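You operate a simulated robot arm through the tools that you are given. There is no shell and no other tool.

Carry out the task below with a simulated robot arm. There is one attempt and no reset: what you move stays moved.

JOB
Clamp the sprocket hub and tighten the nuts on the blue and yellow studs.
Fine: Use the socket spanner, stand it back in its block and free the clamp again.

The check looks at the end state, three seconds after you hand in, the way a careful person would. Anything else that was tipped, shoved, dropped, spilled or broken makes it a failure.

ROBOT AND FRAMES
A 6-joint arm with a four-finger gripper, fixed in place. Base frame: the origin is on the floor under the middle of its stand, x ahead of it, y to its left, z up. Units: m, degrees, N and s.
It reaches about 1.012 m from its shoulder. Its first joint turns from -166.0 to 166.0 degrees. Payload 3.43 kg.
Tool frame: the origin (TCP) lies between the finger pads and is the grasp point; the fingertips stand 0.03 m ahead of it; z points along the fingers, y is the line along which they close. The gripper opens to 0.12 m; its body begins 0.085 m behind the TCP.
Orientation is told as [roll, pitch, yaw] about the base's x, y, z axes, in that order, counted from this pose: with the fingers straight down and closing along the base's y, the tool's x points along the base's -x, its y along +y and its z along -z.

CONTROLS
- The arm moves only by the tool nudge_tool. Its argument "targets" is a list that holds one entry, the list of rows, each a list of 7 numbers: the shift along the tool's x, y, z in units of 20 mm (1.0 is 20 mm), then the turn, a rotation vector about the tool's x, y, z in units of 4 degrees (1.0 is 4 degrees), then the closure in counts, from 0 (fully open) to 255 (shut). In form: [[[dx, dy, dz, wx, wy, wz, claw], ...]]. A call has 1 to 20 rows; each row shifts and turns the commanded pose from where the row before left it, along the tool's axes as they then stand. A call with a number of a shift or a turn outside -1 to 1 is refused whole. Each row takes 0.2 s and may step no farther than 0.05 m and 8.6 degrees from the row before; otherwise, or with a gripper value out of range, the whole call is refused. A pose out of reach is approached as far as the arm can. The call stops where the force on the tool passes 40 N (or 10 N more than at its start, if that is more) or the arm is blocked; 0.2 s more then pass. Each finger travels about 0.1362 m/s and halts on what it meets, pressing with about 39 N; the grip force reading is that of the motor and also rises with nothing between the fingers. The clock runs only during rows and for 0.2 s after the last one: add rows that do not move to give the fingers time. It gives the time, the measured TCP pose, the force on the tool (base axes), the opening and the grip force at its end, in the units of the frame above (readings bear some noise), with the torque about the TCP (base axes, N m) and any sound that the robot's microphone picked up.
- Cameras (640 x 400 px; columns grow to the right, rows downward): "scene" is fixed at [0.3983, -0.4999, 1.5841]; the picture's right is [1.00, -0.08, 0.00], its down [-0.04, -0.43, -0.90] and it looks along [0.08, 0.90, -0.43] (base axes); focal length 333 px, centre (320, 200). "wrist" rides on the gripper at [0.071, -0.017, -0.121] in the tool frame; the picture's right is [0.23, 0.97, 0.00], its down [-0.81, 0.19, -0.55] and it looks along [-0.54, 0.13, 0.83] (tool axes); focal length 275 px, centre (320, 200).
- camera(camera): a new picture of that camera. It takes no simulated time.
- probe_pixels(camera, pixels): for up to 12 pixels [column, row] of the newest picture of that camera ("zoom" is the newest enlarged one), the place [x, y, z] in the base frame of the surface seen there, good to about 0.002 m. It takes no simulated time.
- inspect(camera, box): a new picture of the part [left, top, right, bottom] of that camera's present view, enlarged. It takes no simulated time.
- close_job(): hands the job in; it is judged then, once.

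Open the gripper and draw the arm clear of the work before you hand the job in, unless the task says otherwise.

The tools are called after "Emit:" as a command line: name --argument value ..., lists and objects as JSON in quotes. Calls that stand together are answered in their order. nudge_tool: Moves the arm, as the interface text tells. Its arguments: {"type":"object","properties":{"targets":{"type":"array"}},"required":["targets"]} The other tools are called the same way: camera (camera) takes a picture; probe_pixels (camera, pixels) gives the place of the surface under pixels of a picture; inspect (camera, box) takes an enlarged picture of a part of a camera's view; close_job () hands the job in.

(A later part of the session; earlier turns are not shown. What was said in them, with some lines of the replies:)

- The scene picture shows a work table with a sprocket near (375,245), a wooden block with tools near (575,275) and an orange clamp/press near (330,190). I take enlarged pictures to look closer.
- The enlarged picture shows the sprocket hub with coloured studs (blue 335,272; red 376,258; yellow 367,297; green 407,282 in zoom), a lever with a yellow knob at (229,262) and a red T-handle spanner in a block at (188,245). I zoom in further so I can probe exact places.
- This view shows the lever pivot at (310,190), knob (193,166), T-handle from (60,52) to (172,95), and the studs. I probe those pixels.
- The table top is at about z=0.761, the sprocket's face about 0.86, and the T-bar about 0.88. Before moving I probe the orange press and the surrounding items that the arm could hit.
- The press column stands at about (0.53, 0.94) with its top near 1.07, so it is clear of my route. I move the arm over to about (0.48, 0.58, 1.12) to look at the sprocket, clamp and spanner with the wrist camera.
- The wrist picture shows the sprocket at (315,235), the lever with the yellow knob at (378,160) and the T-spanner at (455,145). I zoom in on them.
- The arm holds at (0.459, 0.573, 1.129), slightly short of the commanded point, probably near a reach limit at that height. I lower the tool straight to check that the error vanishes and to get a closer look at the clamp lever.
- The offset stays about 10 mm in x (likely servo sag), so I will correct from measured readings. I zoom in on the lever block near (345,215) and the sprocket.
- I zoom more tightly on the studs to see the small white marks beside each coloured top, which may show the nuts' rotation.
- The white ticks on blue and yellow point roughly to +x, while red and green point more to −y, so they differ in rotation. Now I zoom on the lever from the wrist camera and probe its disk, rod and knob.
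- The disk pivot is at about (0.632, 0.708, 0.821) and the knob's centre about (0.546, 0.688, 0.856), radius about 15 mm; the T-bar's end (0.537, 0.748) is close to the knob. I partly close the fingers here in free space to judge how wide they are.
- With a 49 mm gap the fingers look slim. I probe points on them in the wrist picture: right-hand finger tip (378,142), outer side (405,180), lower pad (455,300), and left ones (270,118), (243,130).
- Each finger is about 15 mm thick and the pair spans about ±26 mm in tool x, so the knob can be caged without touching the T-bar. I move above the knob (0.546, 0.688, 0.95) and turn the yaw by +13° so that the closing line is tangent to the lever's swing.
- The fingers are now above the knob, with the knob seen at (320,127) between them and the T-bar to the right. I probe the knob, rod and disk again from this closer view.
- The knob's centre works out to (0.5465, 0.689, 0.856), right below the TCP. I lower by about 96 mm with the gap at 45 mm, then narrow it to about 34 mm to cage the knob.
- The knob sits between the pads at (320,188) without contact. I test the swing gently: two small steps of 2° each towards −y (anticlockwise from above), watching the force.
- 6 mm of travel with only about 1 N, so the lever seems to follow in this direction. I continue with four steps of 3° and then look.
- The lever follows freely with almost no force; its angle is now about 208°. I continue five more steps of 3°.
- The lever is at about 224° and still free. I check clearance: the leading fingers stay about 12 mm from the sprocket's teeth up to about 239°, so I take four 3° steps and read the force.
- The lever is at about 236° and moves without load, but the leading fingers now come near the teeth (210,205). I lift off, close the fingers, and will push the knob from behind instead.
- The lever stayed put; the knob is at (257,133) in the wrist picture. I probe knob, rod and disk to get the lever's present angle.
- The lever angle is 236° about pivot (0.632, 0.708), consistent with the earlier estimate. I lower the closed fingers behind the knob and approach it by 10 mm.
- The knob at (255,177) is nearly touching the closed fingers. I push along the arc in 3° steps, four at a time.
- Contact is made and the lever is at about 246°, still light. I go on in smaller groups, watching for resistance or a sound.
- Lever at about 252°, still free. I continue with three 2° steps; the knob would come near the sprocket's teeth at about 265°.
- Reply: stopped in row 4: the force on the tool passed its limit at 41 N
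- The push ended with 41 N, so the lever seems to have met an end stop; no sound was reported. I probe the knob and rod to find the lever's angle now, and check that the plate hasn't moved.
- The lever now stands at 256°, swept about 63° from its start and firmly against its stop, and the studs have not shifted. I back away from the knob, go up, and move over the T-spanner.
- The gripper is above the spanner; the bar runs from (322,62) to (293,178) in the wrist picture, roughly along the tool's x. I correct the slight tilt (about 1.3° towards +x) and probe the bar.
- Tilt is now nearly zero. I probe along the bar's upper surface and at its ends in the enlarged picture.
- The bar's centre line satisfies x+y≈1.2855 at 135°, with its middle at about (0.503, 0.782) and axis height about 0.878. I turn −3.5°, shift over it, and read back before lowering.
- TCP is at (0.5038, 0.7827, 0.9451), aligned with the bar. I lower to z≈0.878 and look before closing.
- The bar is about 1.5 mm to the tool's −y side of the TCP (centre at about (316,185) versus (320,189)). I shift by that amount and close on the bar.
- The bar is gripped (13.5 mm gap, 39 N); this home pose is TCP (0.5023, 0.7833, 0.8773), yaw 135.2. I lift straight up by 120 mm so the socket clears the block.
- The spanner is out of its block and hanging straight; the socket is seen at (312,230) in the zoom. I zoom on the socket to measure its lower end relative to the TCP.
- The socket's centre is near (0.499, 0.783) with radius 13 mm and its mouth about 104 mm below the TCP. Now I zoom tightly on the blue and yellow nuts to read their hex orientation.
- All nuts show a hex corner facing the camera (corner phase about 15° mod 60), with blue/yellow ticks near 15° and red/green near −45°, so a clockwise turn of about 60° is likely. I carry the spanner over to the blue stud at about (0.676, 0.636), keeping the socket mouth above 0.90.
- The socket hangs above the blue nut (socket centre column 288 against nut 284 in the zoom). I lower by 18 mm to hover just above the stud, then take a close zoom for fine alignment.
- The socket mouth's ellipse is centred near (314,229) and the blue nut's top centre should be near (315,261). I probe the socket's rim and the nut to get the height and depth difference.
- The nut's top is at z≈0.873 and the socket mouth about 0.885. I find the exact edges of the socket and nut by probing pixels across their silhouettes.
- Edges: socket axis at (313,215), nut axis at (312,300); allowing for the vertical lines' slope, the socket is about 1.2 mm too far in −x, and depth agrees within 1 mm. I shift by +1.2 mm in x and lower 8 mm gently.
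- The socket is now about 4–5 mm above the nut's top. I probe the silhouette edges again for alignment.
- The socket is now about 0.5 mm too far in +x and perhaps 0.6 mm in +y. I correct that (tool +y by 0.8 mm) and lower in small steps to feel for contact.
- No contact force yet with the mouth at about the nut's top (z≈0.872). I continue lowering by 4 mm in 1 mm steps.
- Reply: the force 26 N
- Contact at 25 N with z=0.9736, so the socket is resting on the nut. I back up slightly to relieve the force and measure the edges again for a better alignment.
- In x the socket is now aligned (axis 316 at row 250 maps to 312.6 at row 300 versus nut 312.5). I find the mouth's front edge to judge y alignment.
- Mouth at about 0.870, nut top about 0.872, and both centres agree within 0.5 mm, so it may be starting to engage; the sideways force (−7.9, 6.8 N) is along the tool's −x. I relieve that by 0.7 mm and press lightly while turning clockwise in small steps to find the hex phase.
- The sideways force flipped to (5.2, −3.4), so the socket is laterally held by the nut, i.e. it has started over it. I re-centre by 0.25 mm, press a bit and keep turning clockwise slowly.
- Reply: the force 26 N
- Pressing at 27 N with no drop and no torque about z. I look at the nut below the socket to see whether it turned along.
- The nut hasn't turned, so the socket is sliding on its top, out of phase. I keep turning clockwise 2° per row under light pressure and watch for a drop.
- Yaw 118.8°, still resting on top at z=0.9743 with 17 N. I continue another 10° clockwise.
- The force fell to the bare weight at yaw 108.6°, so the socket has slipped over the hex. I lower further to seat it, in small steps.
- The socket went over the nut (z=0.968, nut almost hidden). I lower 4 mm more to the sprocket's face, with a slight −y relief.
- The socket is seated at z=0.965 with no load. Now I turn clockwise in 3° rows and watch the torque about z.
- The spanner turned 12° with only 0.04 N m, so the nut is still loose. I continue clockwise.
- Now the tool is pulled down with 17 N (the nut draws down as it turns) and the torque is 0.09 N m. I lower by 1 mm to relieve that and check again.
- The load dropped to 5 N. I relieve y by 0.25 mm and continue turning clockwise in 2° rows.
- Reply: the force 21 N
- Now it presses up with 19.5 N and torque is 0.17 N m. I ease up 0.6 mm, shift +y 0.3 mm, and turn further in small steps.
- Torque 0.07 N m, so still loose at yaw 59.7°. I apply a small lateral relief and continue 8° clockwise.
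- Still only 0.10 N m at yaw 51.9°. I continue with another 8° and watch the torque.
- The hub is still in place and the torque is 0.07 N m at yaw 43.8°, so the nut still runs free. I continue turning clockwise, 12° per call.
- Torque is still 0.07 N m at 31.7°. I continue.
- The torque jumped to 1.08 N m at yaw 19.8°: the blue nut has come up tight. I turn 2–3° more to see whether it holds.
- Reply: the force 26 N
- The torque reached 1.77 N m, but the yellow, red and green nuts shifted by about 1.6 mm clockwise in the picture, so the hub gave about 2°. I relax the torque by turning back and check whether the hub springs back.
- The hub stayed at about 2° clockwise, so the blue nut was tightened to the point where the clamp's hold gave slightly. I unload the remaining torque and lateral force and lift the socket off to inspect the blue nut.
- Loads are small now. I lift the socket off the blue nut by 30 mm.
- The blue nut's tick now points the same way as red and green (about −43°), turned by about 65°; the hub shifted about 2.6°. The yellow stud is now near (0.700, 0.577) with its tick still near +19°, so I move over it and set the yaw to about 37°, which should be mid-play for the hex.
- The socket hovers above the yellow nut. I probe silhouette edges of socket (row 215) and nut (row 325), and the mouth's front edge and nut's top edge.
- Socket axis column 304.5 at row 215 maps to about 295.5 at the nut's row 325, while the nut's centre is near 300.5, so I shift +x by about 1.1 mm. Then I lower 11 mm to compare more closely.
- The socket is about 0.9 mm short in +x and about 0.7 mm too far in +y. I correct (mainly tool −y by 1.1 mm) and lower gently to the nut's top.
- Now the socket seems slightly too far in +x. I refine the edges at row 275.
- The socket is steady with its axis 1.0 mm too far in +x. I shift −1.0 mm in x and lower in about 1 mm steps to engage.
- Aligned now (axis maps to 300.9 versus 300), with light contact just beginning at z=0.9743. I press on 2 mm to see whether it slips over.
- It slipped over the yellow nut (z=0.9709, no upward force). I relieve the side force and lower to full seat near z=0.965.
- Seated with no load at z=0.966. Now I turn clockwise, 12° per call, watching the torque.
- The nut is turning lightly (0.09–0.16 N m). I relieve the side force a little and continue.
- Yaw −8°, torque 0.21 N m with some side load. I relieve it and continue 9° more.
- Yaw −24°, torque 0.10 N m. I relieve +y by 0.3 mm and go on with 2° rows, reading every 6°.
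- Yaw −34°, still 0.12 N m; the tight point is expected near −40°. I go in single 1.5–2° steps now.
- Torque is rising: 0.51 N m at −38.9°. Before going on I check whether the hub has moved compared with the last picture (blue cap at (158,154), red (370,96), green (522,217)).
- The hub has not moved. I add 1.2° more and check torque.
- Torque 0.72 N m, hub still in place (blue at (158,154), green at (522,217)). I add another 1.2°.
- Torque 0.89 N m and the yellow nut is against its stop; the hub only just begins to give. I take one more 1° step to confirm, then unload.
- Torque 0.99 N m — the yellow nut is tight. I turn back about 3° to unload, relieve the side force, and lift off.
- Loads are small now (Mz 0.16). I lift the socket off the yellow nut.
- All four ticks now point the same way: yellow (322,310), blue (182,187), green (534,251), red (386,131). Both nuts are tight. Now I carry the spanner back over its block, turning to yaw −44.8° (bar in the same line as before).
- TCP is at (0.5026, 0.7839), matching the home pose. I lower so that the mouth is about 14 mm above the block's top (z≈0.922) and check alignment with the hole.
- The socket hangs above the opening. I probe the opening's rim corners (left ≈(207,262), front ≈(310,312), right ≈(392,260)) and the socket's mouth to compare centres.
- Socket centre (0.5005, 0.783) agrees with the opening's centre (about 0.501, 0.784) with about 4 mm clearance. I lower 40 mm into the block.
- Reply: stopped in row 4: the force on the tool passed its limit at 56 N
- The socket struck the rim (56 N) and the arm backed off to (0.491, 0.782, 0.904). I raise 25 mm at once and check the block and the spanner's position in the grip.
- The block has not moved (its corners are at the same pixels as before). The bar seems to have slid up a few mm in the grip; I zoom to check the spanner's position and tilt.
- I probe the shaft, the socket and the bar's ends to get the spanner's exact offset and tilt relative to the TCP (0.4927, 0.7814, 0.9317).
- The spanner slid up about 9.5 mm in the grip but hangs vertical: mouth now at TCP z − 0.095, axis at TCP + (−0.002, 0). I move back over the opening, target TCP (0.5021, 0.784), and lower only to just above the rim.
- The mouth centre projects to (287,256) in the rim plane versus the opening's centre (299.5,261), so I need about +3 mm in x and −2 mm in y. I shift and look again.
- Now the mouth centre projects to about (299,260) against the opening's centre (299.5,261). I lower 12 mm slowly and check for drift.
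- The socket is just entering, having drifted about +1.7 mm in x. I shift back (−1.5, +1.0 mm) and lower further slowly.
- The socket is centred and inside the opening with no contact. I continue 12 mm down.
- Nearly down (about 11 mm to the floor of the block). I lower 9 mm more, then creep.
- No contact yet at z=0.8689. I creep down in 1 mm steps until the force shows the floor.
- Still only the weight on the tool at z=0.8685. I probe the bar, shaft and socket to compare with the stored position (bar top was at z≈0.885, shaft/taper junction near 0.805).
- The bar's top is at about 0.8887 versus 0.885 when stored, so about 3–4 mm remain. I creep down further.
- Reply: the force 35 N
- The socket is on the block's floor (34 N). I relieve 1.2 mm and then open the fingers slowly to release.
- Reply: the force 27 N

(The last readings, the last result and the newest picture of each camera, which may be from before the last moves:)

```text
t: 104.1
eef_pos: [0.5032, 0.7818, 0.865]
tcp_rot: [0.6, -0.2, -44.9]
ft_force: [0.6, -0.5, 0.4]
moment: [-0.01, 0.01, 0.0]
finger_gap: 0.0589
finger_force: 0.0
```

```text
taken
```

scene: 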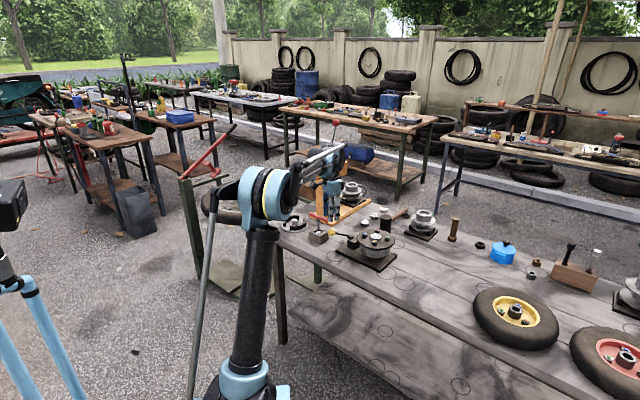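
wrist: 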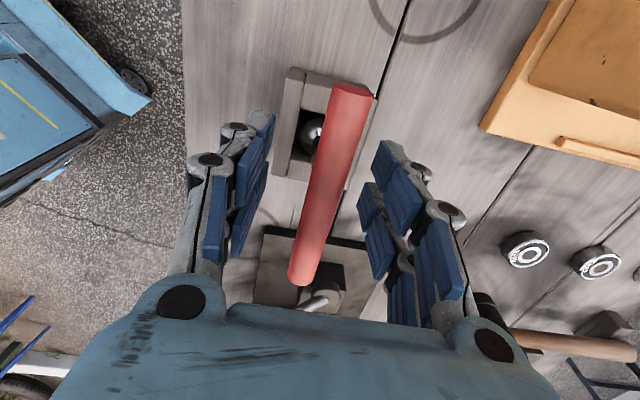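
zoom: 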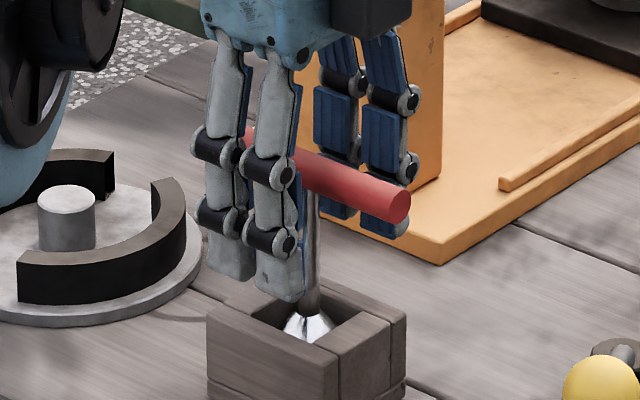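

The fingers are open (59 mm) and the spanner stands in the block. I raise the gripper straight up and check the spanner.

Emit:
nudge_tool --targets '[[[0, 0, -0.3, 0, 0, 0, 130], [0, 0, -0.5, 0, 0, 0, 130], [0, 0, -0.8, 0, 0, 0, 130], [0, 0, -0.8, 0, 0, 0, 130], [0, 0, -0.8, 0, 0, 0, 130], [0, 0, -0.8, 0, 0, 0, 130], [0, 0, -0.8, 0, 0, 0, 130], [0, 0, -0.8, 0, 0, 0, 130], [0, 0, 0, 0, 0, 0, 130]]]'

Emit:
inspect --camera "scene" --box '[300, 205, 340, 245]'

Emit:
inspect --camera "scene" --box '[270, 150, 410, 270]'

```text
t: 106.1
eef_pos: [0.5025, 0.7829, 0.9784]
tcp_rot: [0.6, -0.3, -44.8]
ft_force: [-0.1, 0.4, 0.3]
moment: [0.03, -0.05, 0.0]
finger_gap: 0.0588
finger_force: 0.1
```

```text
10.00 times, centred on (320, 225) of scene
```

zoom: 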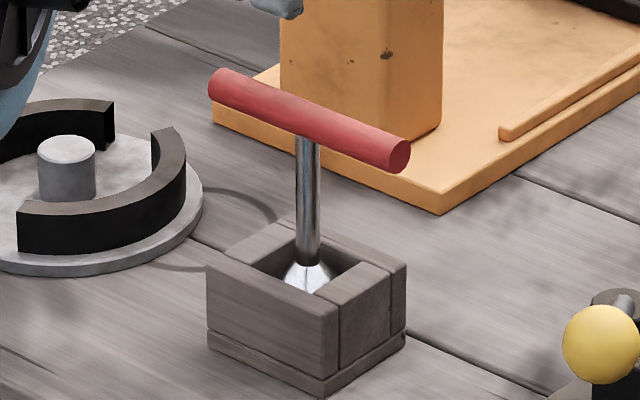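

```text
3.33 times, centred on (340, 210) of scene
```

zoom: 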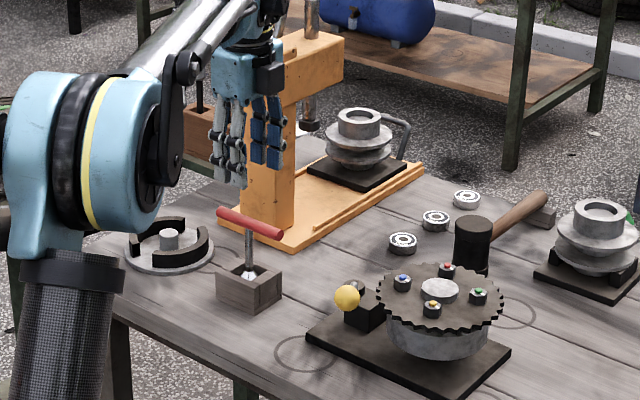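

The spanner stands upright in its block as before. Next I free the clamp: I turn the closed gripper to yaw 76° (about +121°) over here in free space first.

Emit:
nudge_tool --targets '[[[0, 0, -0.5, 0, 0, -1, 130], [0, 0, 0, 0, 0, -1, 255], [0, 0, 0, 0, 0, -1, 255], [0, 0, 0, 0, 0, -1, 255], [0, 0, 0, 0, 0, -1, 255], [0, 0, 0, 0, 0, -1, 255], [0, 0, 0, 0, 0, -1, 255], [0, 0, 0, 0, 0, -1, 255], [0, 0, 0, 0, 0, -1, 255], [0, 0, 0, 0, 0, -1, 255], [0, 0, 0, 0, 0, -1, 255], [0, 0, 0, 0, 0, -1, 255], [0, 0, 0, 0, 0, -1, 255], [0, 0, 0, 0, 0, -1, 255], [0, 0, 0, 0, 0, -1, 255], [0, 0, 0, 0, 0, -1, 255], [0, 0, 0, 0, 0, -1, 255], [0, 0, 0, 0, 0, -1, 255]]]'

Emit:
nudge_tool --targets '[[[0, 0, 0, 0, 0, -1, 255], [0, 0, 0, 0, 0, -1, 255], [0, 0, 0, 0, 0, -1, 255], [0, 0, 0, 0, 0, -1, 255], [0, 0, 0, 0, 0, -1, 255], [0, 0, 0, 0, 0, -1, 255], [0, 0, 0, 0, 0, -1, 255], [0, 0, 0, 0, 0, -1, 255], [0, 0, 0, 0, 0, -1, 255], [0, 0, 0, 0, 0, -1, 255], [0, 0, 0, 0, 0, -1, 255], [0, 0, 0, 0, 0, -1, 255], [0, 0, 0, 0, 0, -0.2, 255], [0, 0, 0, 0, 0, 0, 255]]]'

```text
t: 109.9
eef_pos: [0.4998, 0.7837, 0.9878]
tcp_rot: [0.0, -0.7, 27.1]
ft_force: [0.9, -0.5, 0.6]
moment: [-0.05, -0.02, 0.01]
finger_gap: 0.0
finger_force: 32.6
```

```text
t: 112.9
eef_pos: [0.5007, 0.7858, 0.9879]
tcp_rot: [-0.6, -0.5, 76.0]
ft_force: [-0.6, 0.2, 0.1]
moment: [-0.02, 0.0, 0.0]
finger_gap: 0.0004
finger_force: 33.2
```

At yaw 76° with fingers shut. I move across at z≈0.99 to above the sprocket-side of the knob, (0.640, 0.606).

Emit:
nudge_tool --targets '[[[0.704, -0.893, 0, 0, 0, 0, 255], [0.704, -0.893, 0, 0, 0, 0, 255], [0.704, -0.893, 0, 0, 0, 0, 255], [0.704, -0.893, 0, 0, 0, 0, 255], [0.704, -0.893, 0, 0, 0, 0, 255], [0.704, -0.893, 0, 0, 0, 0, 255], [0.704, -0.893, 0, 0, 0, 0, 255], [0.704, -0.893, 0, 0, 0, 0, 255], [0.704, -0.893, 0, 0, 0, 0, 255], [0.704, -0.893, 0, 0, 0, 0, 255], [0, 0, 0, 0, 0, 0, 255]]]'

Emit:
camera --camera "wrist"

Emit:
inspect --camera "scene" --box '[325, 190, 405, 260]'

```text
t: 115.3
eef_pos: [0.6412, 0.6033, 0.9888]
tcp_rot: [-0.6, -0.5, 76.0]
ft_force: [0.1, 0.3, -0.2]
moment: [-0.01, -0.01, 0.01]
finger_gap: 0.0002
finger_force: 33.0
```

```text
taken
```

wrist: 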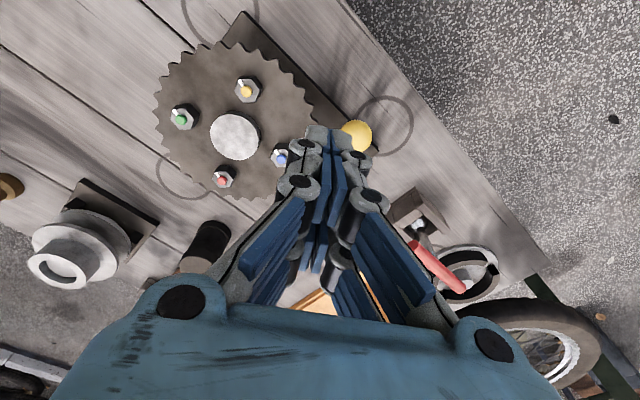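

```text
5.71 times, centred on (365, 225) of scene
```

zoom: 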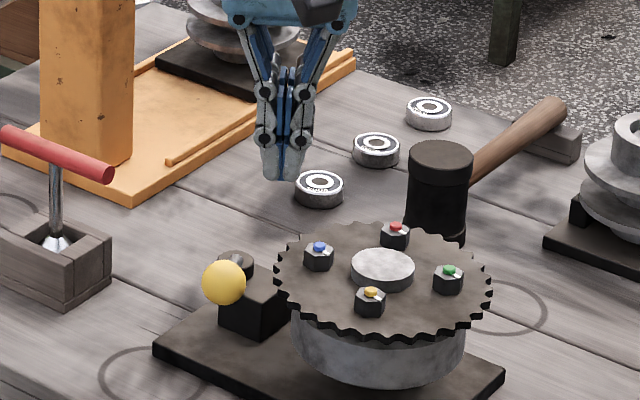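

The closed fingers hang between the blue stud (280,158) and the knob (356,135) in the wrist picture. I probe both before lowering.

Emit:
probe_pixels --camera "wrist" --pixels '[[358, 133], [371, 137], [358, 148], [280, 158], [273, 158], [287, 150], [246, 90], [300, 90], [315, 95], [290, 75], [320, 135], [340, 132]]'

Emit:
inspect --camera "wrist" --box '[230, 70, 400, 200]'

```text
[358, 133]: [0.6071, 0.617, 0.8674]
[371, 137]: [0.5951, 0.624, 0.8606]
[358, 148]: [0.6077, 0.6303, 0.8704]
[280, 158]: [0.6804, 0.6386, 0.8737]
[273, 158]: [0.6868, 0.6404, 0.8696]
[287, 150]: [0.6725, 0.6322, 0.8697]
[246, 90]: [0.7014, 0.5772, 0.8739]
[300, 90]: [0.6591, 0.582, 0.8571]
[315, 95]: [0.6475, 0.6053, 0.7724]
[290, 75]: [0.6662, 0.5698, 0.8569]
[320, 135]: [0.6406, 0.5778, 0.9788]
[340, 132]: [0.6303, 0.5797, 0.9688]
```

```text
3.08 times, centred on (315, 135) of wrist
```

zoom: 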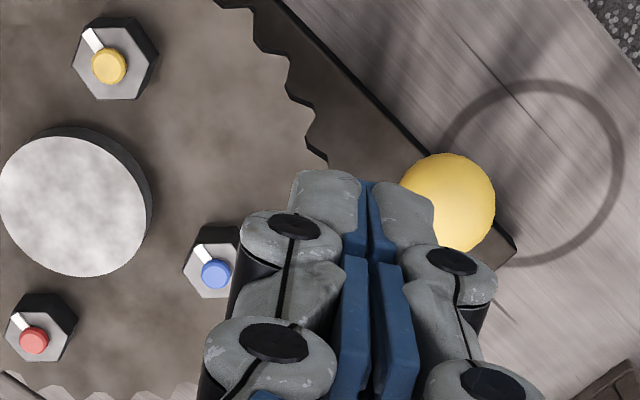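

The right finger's outer face is at x≈0.627 and the knob's side at about 0.622, with 17 mm to the blue nut. I lower 76 mm first, then check.

Emit:
nudge_tool --targets '[[[0, 0, 0.9, 0, 0, 0, 255], [0, 0, 0.9, 0, 0, 0, 255], [0, 0, 0.9, 0, 0, 0, 255], [0, 0, 0.9, 0, 0, 0, 255], [0, 0, 0, 0, 0, 0, 255]]]'

Emit:
inspect --camera "scene" --box '[340, 215, 385, 250]'

Emit:
inspect --camera "wrist" --box '[230, 70, 400, 200]'

```text
t: 116.5
eef_pos: [0.6411, 0.6048, 0.9165]
tcp_rot: [-0.5, -0.4, 76.0]
ft_force: [-0.1, 0.6, 0.5]
moment: [-0.03, 0.01, 0.02]
finger_gap: 0.0
finger_force: 33.5
```

```text
11.43 times, centred on (362, 232) of scene
```

zoom: 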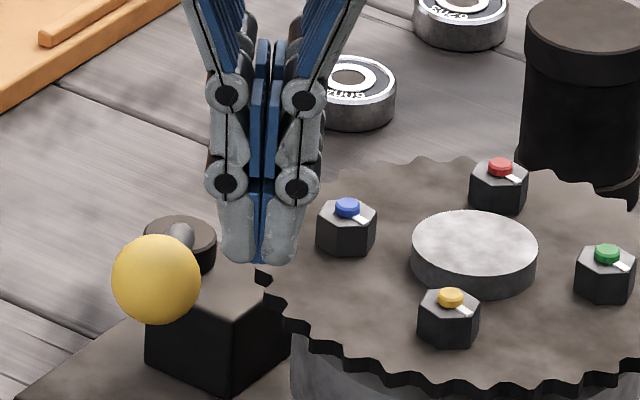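

```text
3.08 times, centred on (315, 135) of wrist
```

zoom: 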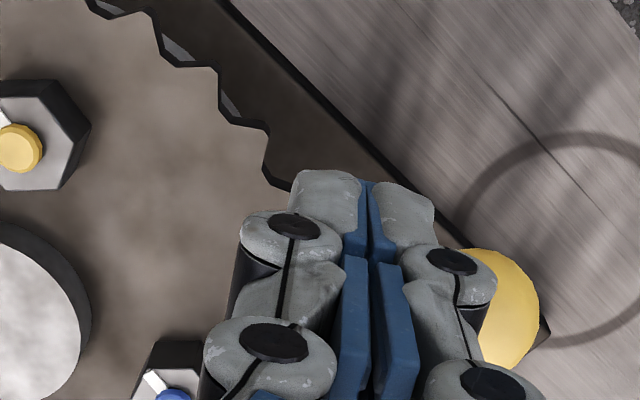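

The fist hangs clear of knob, nut and teeth. I lower the last 22 mm slowly so the tips end at about z=0.864, just above the sprocket's face.

Emit:
nudge_tool --targets '[[[0, 0, 0.25, 0, 0, 0, 255], [0, 0, 0.25, 0, 0, 0, 255], [0, 0, 0.25, 0, 0, 0, 255], [0, 0, 0.25, 0, 0, 0, 255], [0, 0, 0, 0, 0, 0, 255]]]'

Emit:
inspect --camera "scene" --box '[340, 215, 385, 250]'

```text
t: 117.7
eef_pos: [0.641, 0.6027, 0.897]
tcp_rot: [-0.6, -0.4, 76.0]
ft_force: [-0.2, 0.1, -0.6]
moment: [-0.01, 0.05, 0.02]
finger_gap: 0.0
finger_force: 33.6
```

```text
11.43 times, centred on (362, 232) of scene
```

zoom: 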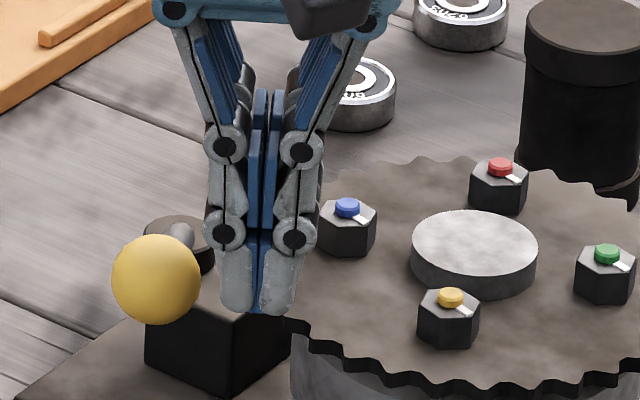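

TCP z=0.897, so the tips are near 0.867. I probe a fingertip's lower end and the knob's top for the real overlap.

Emit:
probe_pixels --camera "zoom" --pixels '[[240, 300], [240, 305], [270, 305], [270, 310], [156, 240], [156, 262], [195, 275], [300, 325], [330, 300]]'

```text
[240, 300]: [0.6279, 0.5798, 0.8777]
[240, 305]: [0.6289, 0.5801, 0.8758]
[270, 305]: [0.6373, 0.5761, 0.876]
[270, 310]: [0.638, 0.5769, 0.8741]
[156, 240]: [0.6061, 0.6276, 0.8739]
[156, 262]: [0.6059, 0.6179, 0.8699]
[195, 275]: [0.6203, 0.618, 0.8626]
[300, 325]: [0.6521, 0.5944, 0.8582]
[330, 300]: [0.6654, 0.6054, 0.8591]
```

The visible tip end is at about 0.874, higher than predicted, and the knob's top is about 0.873. I lower 7 mm more.

Emit:
nudge_tool --targets '[[[0, 0, 0.12, 0, 0, 0, 255], [0, 0, 0.12, 0, 0, 0, 255], [0, 0, 0.11, 0, 0, 0, 255], [0, 0, 0, 0, 0, 0, 255]]]'

Emit:
inspect --camera "scene" --box '[340, 215, 385, 250]'

Emit:
probe_pixels --camera "zoom" --pixels '[[240, 315], [240, 322], [240, 328], [270, 322], [270, 328], [270, 333], [210, 300], [215, 310]]'

```text
t: 118.7
eef_pos: [0.6419, 0.6025, 0.8889]
tcp_rot: [-0.7, -0.5, 75.9]
ft_force: [1.2, -0.2, 1.1]
moment: [0.03, 0.0, -0.01]
finger_gap: 0.0
finger_force: 33.9
```

```text
11.43 times, centred on (362, 232) of scene
```

zoom: 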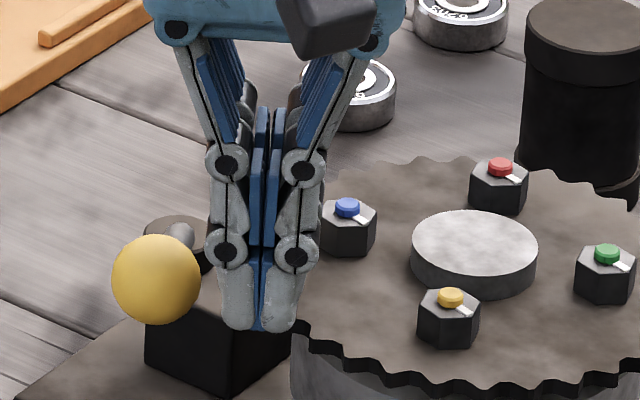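

```text
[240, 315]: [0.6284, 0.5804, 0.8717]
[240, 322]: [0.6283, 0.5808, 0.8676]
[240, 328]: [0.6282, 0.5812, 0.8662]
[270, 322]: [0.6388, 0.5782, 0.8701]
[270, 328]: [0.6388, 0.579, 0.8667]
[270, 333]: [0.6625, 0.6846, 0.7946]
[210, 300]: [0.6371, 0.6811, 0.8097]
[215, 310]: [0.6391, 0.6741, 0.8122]
```

Tip end now at 0.865, giving 6–8 mm overlap with the knob. I push towards tool +y (clockwise for the lever): first 8 mm approach, then 2° steps along the arc.

Emit:
nudge_tool --targets '[[[0, 0.2, 0, 0, 0, 0, 255], [0, 0.2, 0, 0, 0, 0, 255], [0.046, 0.171, 0, 0, 0, 0.5, 255], [0.046, 0.171, 0, 0, 0, 0.5, 255], [0, 0, 0, 0, 0, 0, 255]]]'

Emit:
inspect --camera "scene" --box '[340, 215, 385, 250]'

```text
t: 119.9
eef_pos: [0.626, 0.6047, 0.8888]
tcp_rot: [-0.6, -0.4, 71.9]
ft_force: [-0.7, -0.5, 0.7]
moment: [0.01, 0.0, -0.02]
finger_gap: 0.0001
finger_force: 33.3
```

```text
11.43 times, centred on (362, 232) of scene
```

zoom: 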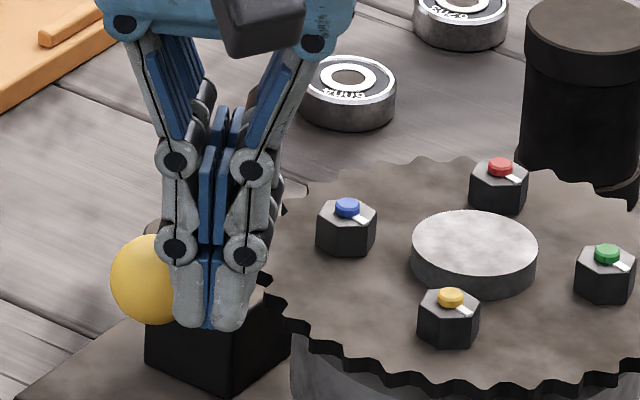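

The knob has just begun to move (left edge 113→111). I continue with four 2° steps.

Emit:
nudge_tool --targets '[[[0.046, 0.171, 0, 0, 0, 0.5, 255], [0.046, 0.171, 0, 0, 0, 0.5, 255], [0.046, 0.171, 0, 0, 0, 0.5, 255], [0.046, 0.171, 0, 0, 0, 0.5, 255], [0, 0, 0, 0, 0, 0, 255]]]'

Emit:
inspect --camera "scene" --box '[330, 210, 385, 250]'

Emit:
camera --camera "wrist"

```text
t: 121.1
eef_pos: [0.6113, 0.6058, 0.8891]
tcp_rot: [-0.5, -0.6, 63.9]
ft_force: [0.0, 0.5, 0.3]
moment: [0.01, -0.01, 0.05]
finger_gap: 0.0
finger_force: 33.3
```

```text
10.00 times, centred on (358, 230) of scene
```

zoom: 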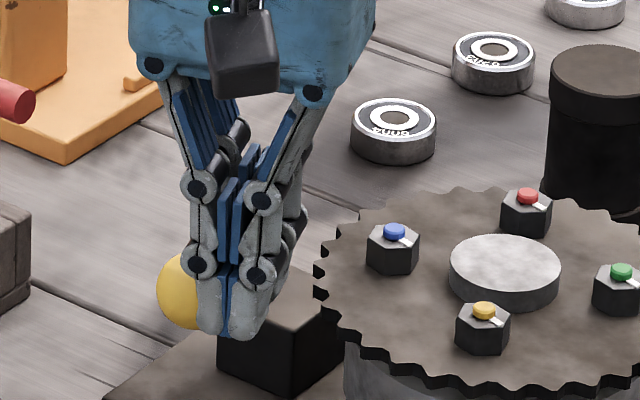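

```text
taken
```

wrist: 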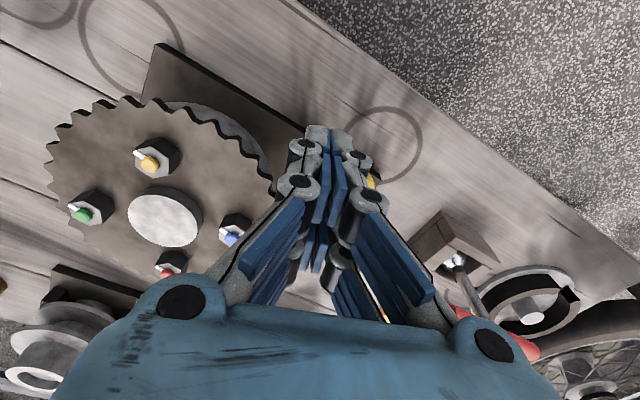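

The lever swings back easily. The fist is now clear of the sprocket, so I lower it 18 mm for a better contact on the knob and continue along the arc.

Emit:
nudge_tool --targets '[[[0, -0.1, 0.3, 0, 0, 0, 255], [0, 0, 0.3, 0, 0, 0, 255], [0, 0, 0.3, 0, 0, 0, 255], [0.046, 0.22, 0, 0, 0, 0.5, 255], [0.046, 0.171, 0, 0, 0, 0.5, 255], [0.046, 0.171, 0, 0, 0, 0.5, 255], [0.046, 0.171, 0, 0, 0, 0.5, 255], [0, 0, 0, 0, 0, 0, 255]]]'

Emit:
inspect --camera "scene" --box '[320, 205, 385, 255]'

Emit:
camera --camera "wrist"

```text
t: 122.9
eef_pos: [0.5995, 0.6086, 0.8705]
tcp_rot: [-0.4, -0.6, 55.9]
ft_force: [-0.3, -0.4, -0.8]
moment: [0.03, 0.0, 0.01]
finger_gap: 0.0
finger_force: 33.2
```

```text
8.00 times, centred on (352, 230) of scene
```

zoom: 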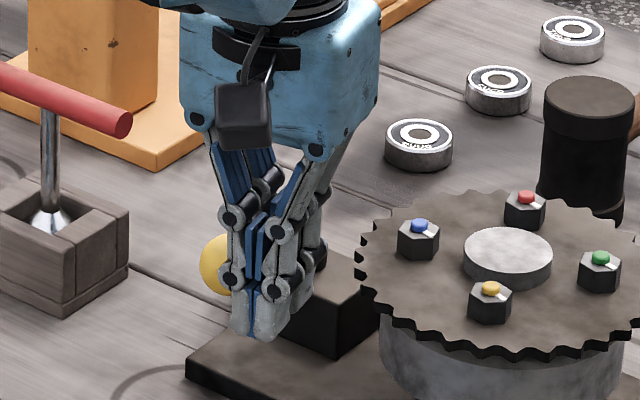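

```text
taken
```

wrist: 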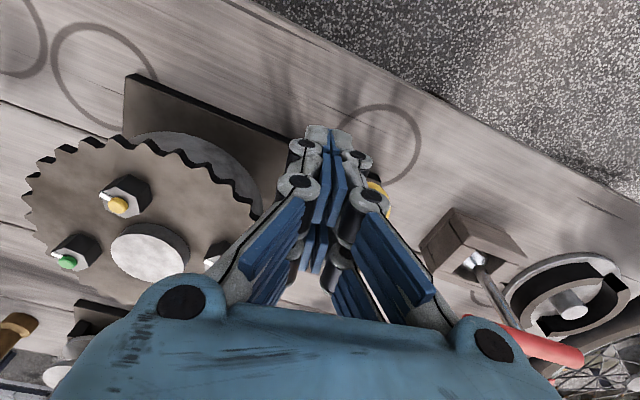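

The lever is at about 236° and follows without force. I continue with seven 3° steps (to about 215°).

Emit:
nudge_tool --targets '[[[0.072, 0.262, 0, 0, 0, 0.75, 255], [0.072, 0.262, 0, 0, 0, 0.75, 255], [0.072, 0.262, 0, 0, 0, 0.75, 255], [0.072, 0.262, 0, 0, 0, 0.75, 255], [0.072, 0.262, 0, 0, 0, 0.75, 255], [0.072, 0.262, 0, 0, 0, 0.75, 255], [0.072, 0.262, 0, 0, 0, 0.75, 255], [0, 0, 0, 0, 0, 0, 255]]]'

Emit:
inspect --camera "scene" --box '[310, 200, 375, 250]'

Emit:
camera --camera "wrist"

```text
t: 124.7
eef_pos: [0.5685, 0.6271, 0.8706]
tcp_rot: [-0.2, -0.7, 34.9]
ft_force: [0.1, 0.2, -0.7]
moment: [0.01, 0.02, -0.01]
finger_gap: 0.0
finger_force: 33.2
```

```text
8.00 times, centred on (342, 225) of scene
```

zoom: 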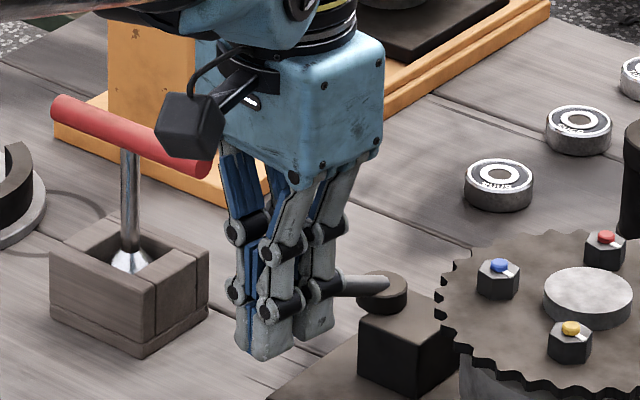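

```text
taken
```

wrist: 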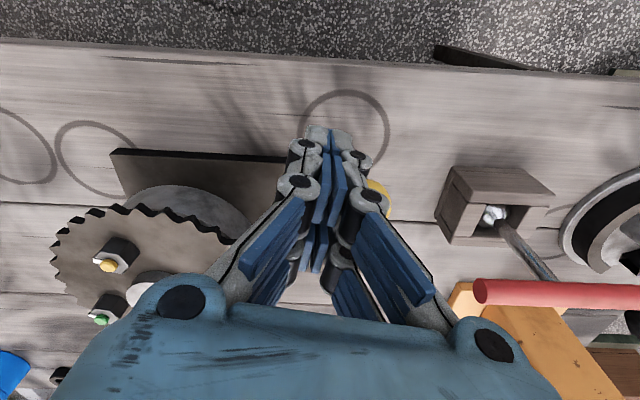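

Lever at about 215°. I continue with seven more 3° steps to bring it back to its starting angle of about 193–194°.

Emit:
nudge_tool --targets '[[[0.072, 0.262, 0, 0, 0, 0.75, 255], [0.072, 0.262, 0, 0, 0, 0.75, 255], [0.072, 0.262, 0, 0, 0, 0.75, 255], [0.072, 0.262, 0, 0, 0, 0.75, 255], [0.072, 0.262, 0, 0, 0, 0.75, 255], [0.072, 0.262, 0, 0, 0, 0.75, 255], [0, 0, 0, 0, 0, 0, 255]]]'

Emit:
inspect --camera "scene" --box '[310, 200, 375, 250]'

Emit:
camera --camera "wrist"

```text
t: 126.3
eef_pos: [0.5452, 0.6496, 0.8702]
tcp_rot: [0.0, -0.6, 16.9]
ft_force: [0.8, 0.1, 0.2]
moment: [0.05, -0.02, -0.02]
finger_gap: 0.0
finger_force: 33.3
```

```text
8.00 times, centred on (342, 225) of scene
```

zoom: 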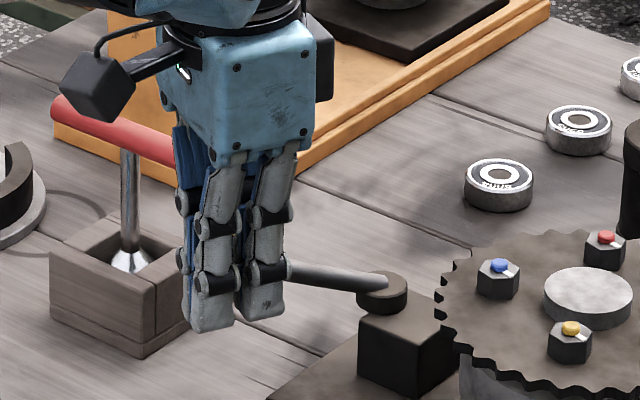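

```text
taken
```

wrist: 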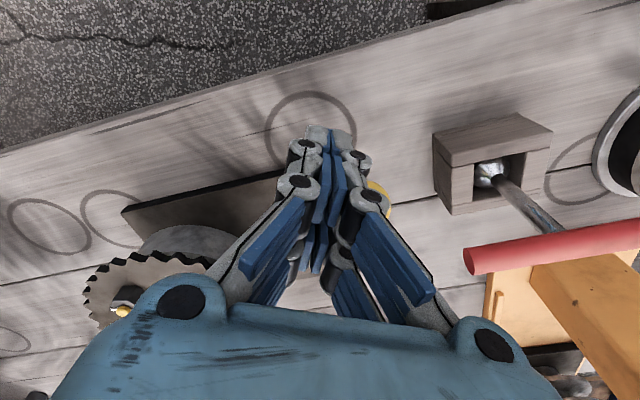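

The lever is at about 197°, close to the start position. I push 4° more in 1° steps, watching for the end stop.

Emit:
nudge_tool --targets '[[[0.024, 0.087, 0, 0, 0, 0.25, 255], [0.024, 0.087, 0, 0, 0, 0.25, 255], [0.024, 0.087, 0, 0, 0, 0.25, 255], [0, 0, 0, 0, 0, 0, 255]]]'

Emit:
inspect --camera "scene" --box '[310, 200, 375, 250]'

```text
t: 127.3
eef_pos: [0.5414, 0.656, 0.87]
tcp_rot: [0.1, -0.6, 14.0]
ft_force: [0.0, 0.3, -0.2]
moment: [0.0, 0.0, 0.0]
finger_gap: 0.0
finger_force: 33.5
```

```text
8.00 times, centred on (342, 225) of scene
```

zoom: 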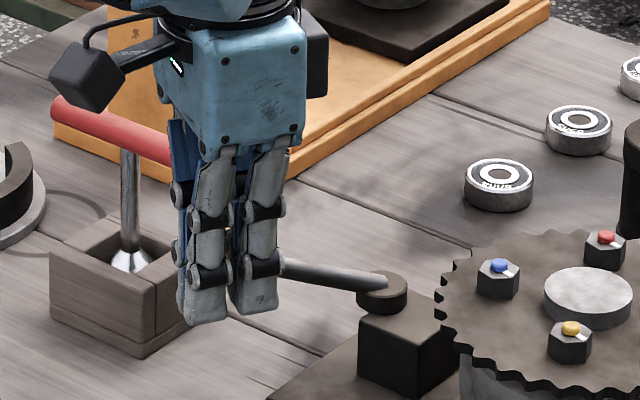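

No stop felt at about 194°. I back the fist away by 24 mm, lift, and look at the lever's position against the start (knob centre was (0.546, 0.689)).

Emit:
nudge_tool --targets '[[[0, -0.6, 0, 0, 0, 0, 255], [0, -0.6, 0, 0, 0, 0, 255], [0, -0.3, -0.6, 0, 0, 0, 255], [0, 0, -0.8, 0, 0, 0, 255], [0, 0, -0.8, 0, 0, 0, 255], [0, 0, -0.8, 0, 0, 0, 255], [0, 0, 0, 0, 0, 0, 255]]]'

Emit:
inspect --camera "scene" --box '[300, 205, 404, 270]'

Emit:
probe_pixels --camera "zoom" --pixels '[[193, 160], [310, 188], [260, 178], [398, 176], [222, 283]]'

Emit:
camera --camera "wrist"

```text
t: 128.9
eef_pos: [0.5493, 0.6254, 0.9319]
tcp_rot: [0.1, -0.7, 14.0]
ft_force: [0.3, 0.4, -0.3]
moment: [-0.01, -0.02, 0.03]
finger_gap: 0.0004
finger_force: 33.2
```

```text
6.15 times, centred on (352, 238) of scene
```

zoom: 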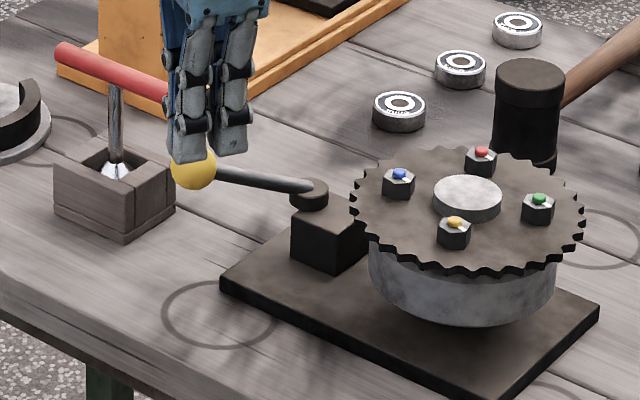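

```text
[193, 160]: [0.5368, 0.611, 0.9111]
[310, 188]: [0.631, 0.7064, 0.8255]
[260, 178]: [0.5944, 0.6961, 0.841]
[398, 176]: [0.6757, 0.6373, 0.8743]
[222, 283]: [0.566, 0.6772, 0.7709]
```

```text
taken
```

wrist: 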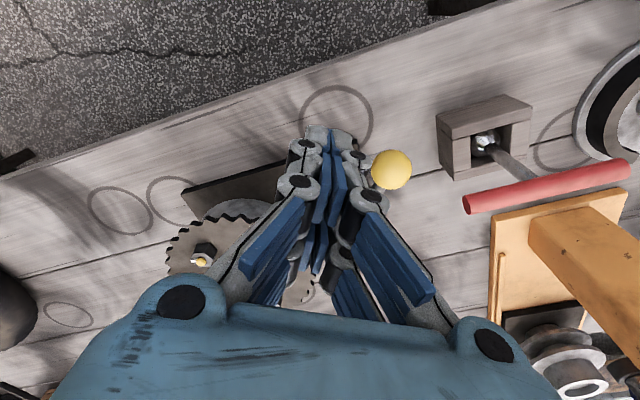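

The knob is near its starting pixel (193,168). I raise the arm out of the way, then compare the lever with the first picture.

Emit:
nudge_tool --targets '[[[0.3, -0.5, -0.8, 0, 0, 0, 255], [0.3, -0.5, -0.8, 0, 0, 0, 255], [0.3, -0.5, -0.8, 0, 0, 0, 255], [0.3, -0.5, -0.8, 0, 0, 0, 255], [0.3, -0.5, -0.8, 0, 0, 0, 200], [0, 0, 0, 0, 0, 0, 100]]]'

Emit:
inspect --camera "scene" --box '[300, 205, 404, 270]'

Emit:
probe_pixels --camera "zoom" --pixels '[[193, 165], [172, 168], [215, 168], [193, 146], [193, 188], [260, 178], [230, 174], [280, 182], [310, 188], [60, 50], [117, 70], [170, 92]]'

```text
t: 130.3
eef_pos: [0.5288, 0.5715, 1.0097]
tcp_rot: [0.0, -0.7, 14.1]
ft_force: [-1.1, 0.0, -1.0]
moment: [0.0, -0.01, -0.03]
finger_gap: 0.0731
finger_force: 0.1
```

```text
6.15 times, centred on (352, 238) of scene
```

zoom: 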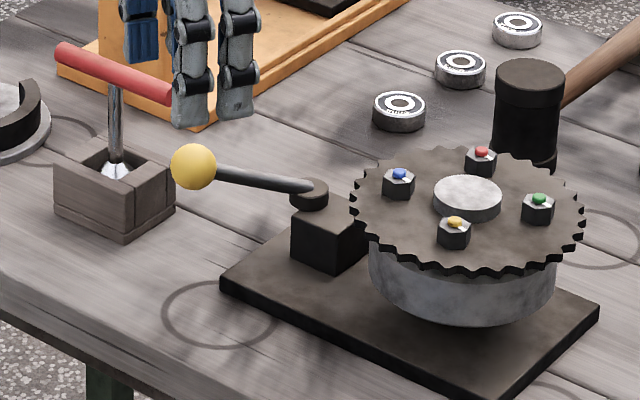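

```text
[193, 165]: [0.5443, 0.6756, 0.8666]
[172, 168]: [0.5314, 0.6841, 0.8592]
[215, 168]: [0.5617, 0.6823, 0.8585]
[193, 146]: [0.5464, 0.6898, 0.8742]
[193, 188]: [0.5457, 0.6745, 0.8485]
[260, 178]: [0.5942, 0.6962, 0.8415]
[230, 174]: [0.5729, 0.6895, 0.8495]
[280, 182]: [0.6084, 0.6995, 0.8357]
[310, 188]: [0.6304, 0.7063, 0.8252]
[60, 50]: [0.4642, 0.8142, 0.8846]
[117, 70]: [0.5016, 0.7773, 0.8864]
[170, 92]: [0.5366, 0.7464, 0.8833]
```

The knob is back at (193,167), practically its starting pixel, and the spanner's bar is where it was. Now I compare all four nut ticks at full zoom to be sure yellow and blue are as far round as red and green.

Emit:
inspect --camera "scene" --box '[355, 222, 395, 248]'

Emit:
inspect --camera "wrist" --box '[150, 150, 330, 300]'

Emit:
camera --camera "wrist"

```text
15.38 times, centred on (375, 235) of scene
```

zoom: 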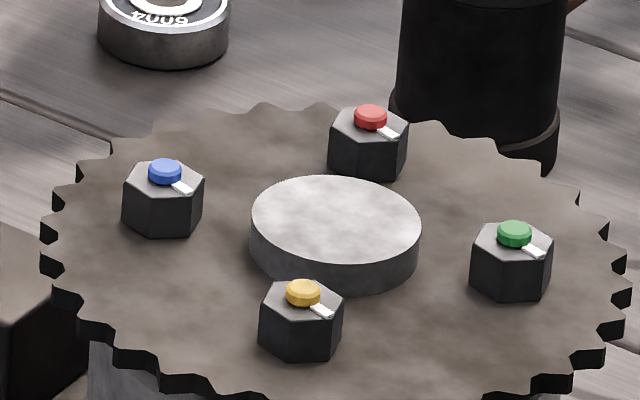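

```text
2.67 times, centred on (240, 225) of wrist
```

zoom: 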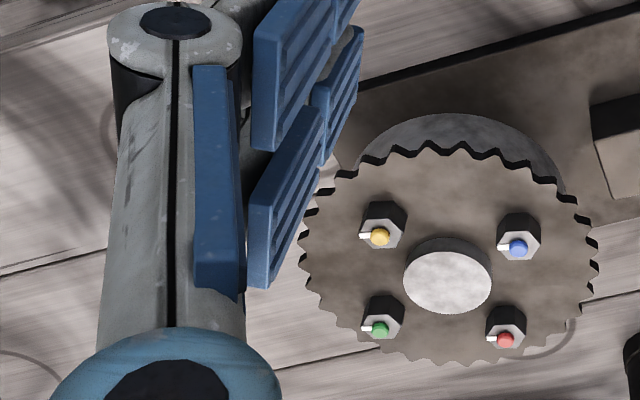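

```text
taken
```

wrist: 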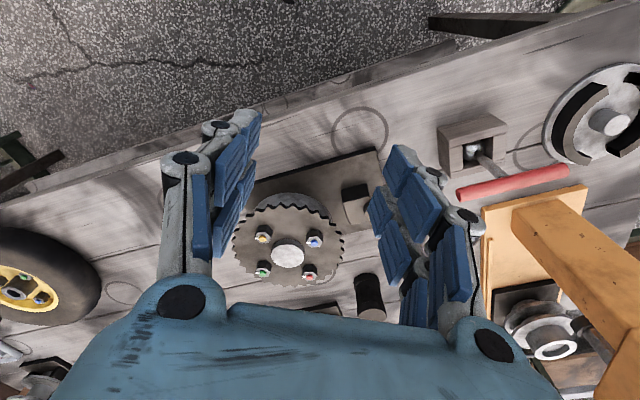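

All four ticks now point the same way, the spanner stands in its block and the lever is back at its free position. I open the gripper fully and draw the arm back towards its start pose.

Emit:
nudge_tool --targets '[[[0.5, -0.6, -0.6, 0, 0, 0, 0], [0.6, -0.8, -0.6, 0, 0, 0, 0], [0.6, -0.8, -0.6, 0, 0, 0, 0], [0.6, -0.8, -0.6, 0, 0, 0, 0], [0.6, -0.8, -0.6, 0, 0, 0, 0], [0.6, -0.8, -0.6, 0, 0, 0, 0], [0.6, -0.8, -0.6, 0, 0, 0, 0], [0.6, -0.8, -0.6, 0, 0, 0, 0], [0.6, -0.8, -0.6, 0, 0, 0, 0], [0.6, -0.8, -0.6, 0, 0, 0, 0], [0, 0, 0, 0, 0, 0, 0], [0, 0, 0, 0, 0, 0, 0]]]'

Emit:
camera --camera "scene"

Emit:
inspect --camera "scene" --box '[260, 150, 460, 275]'

```text
t: 132.9
eef_pos: [0.4535, 0.3906, 1.1277]
tcp_rot: [0.0, -0.7, 14.0]
ft_force: [0.5, 0.6, -0.3]
moment: [-0.05, -0.02, -0.02]
finger_gap: 0.12
finger_force: 0.0
```

```text
taken
```

scene: 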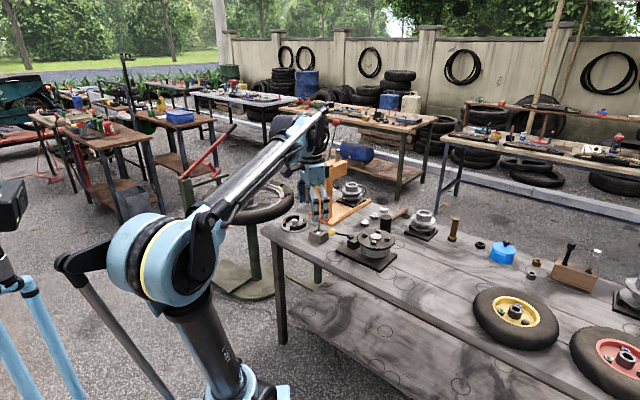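

```text
3.20 times, centred on (360, 212) of scene
```

zoom: 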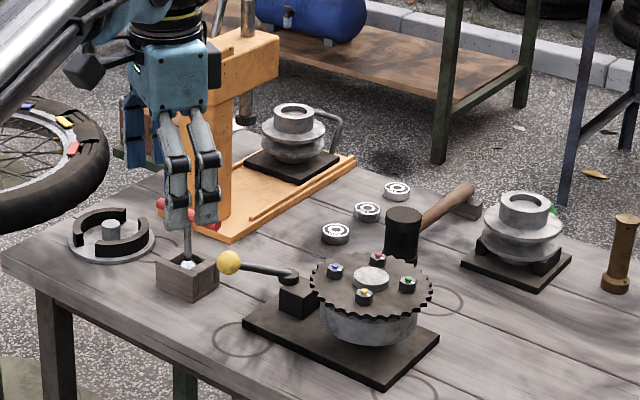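

The table matches the first picture: knob at (229,262), spanner upright in its block, bearings, hammer and other parts untouched. The gripper is open and clear at (0.45, 0.39, 1.13), so I hand the job in.

Emit:
close_job

```text
The job is handed in.
```

I handed the job in with both nuts tightened, the spanner back in its block and the clamp freed. I haven't seen the check's verdict.

- **Clamp:** I swung the lever about 63°, until it reached a firm stop, before touching the nuts. There was no click or other sound, so the stop was my only sign that it had closed. Afterwards I swung the lever back to its starting position.
- **Blue nut:** I turned it clockwise until it came up tight, with a peak of about 1.8 N m.
- **Yellow nut:** I did the same, stopping at about 1.0 N m. All four nut ticks now point the same way, matching red and green.
- **Hub slip:** The clamp did not hold the hub completely. It slipped about 3–4° clockwise in total while I tightened, most of it on the blue nut.
- **Spanner:** On the first try at putting it back, the socket hit the rim of the block with about 56 N. The block did not move, and on the second try the spanner went in. It stands upright, turned 180° from how I found it.

Nothing else on the table looks moved in the last pictures. The gripper is open and the arm is clear of the work.
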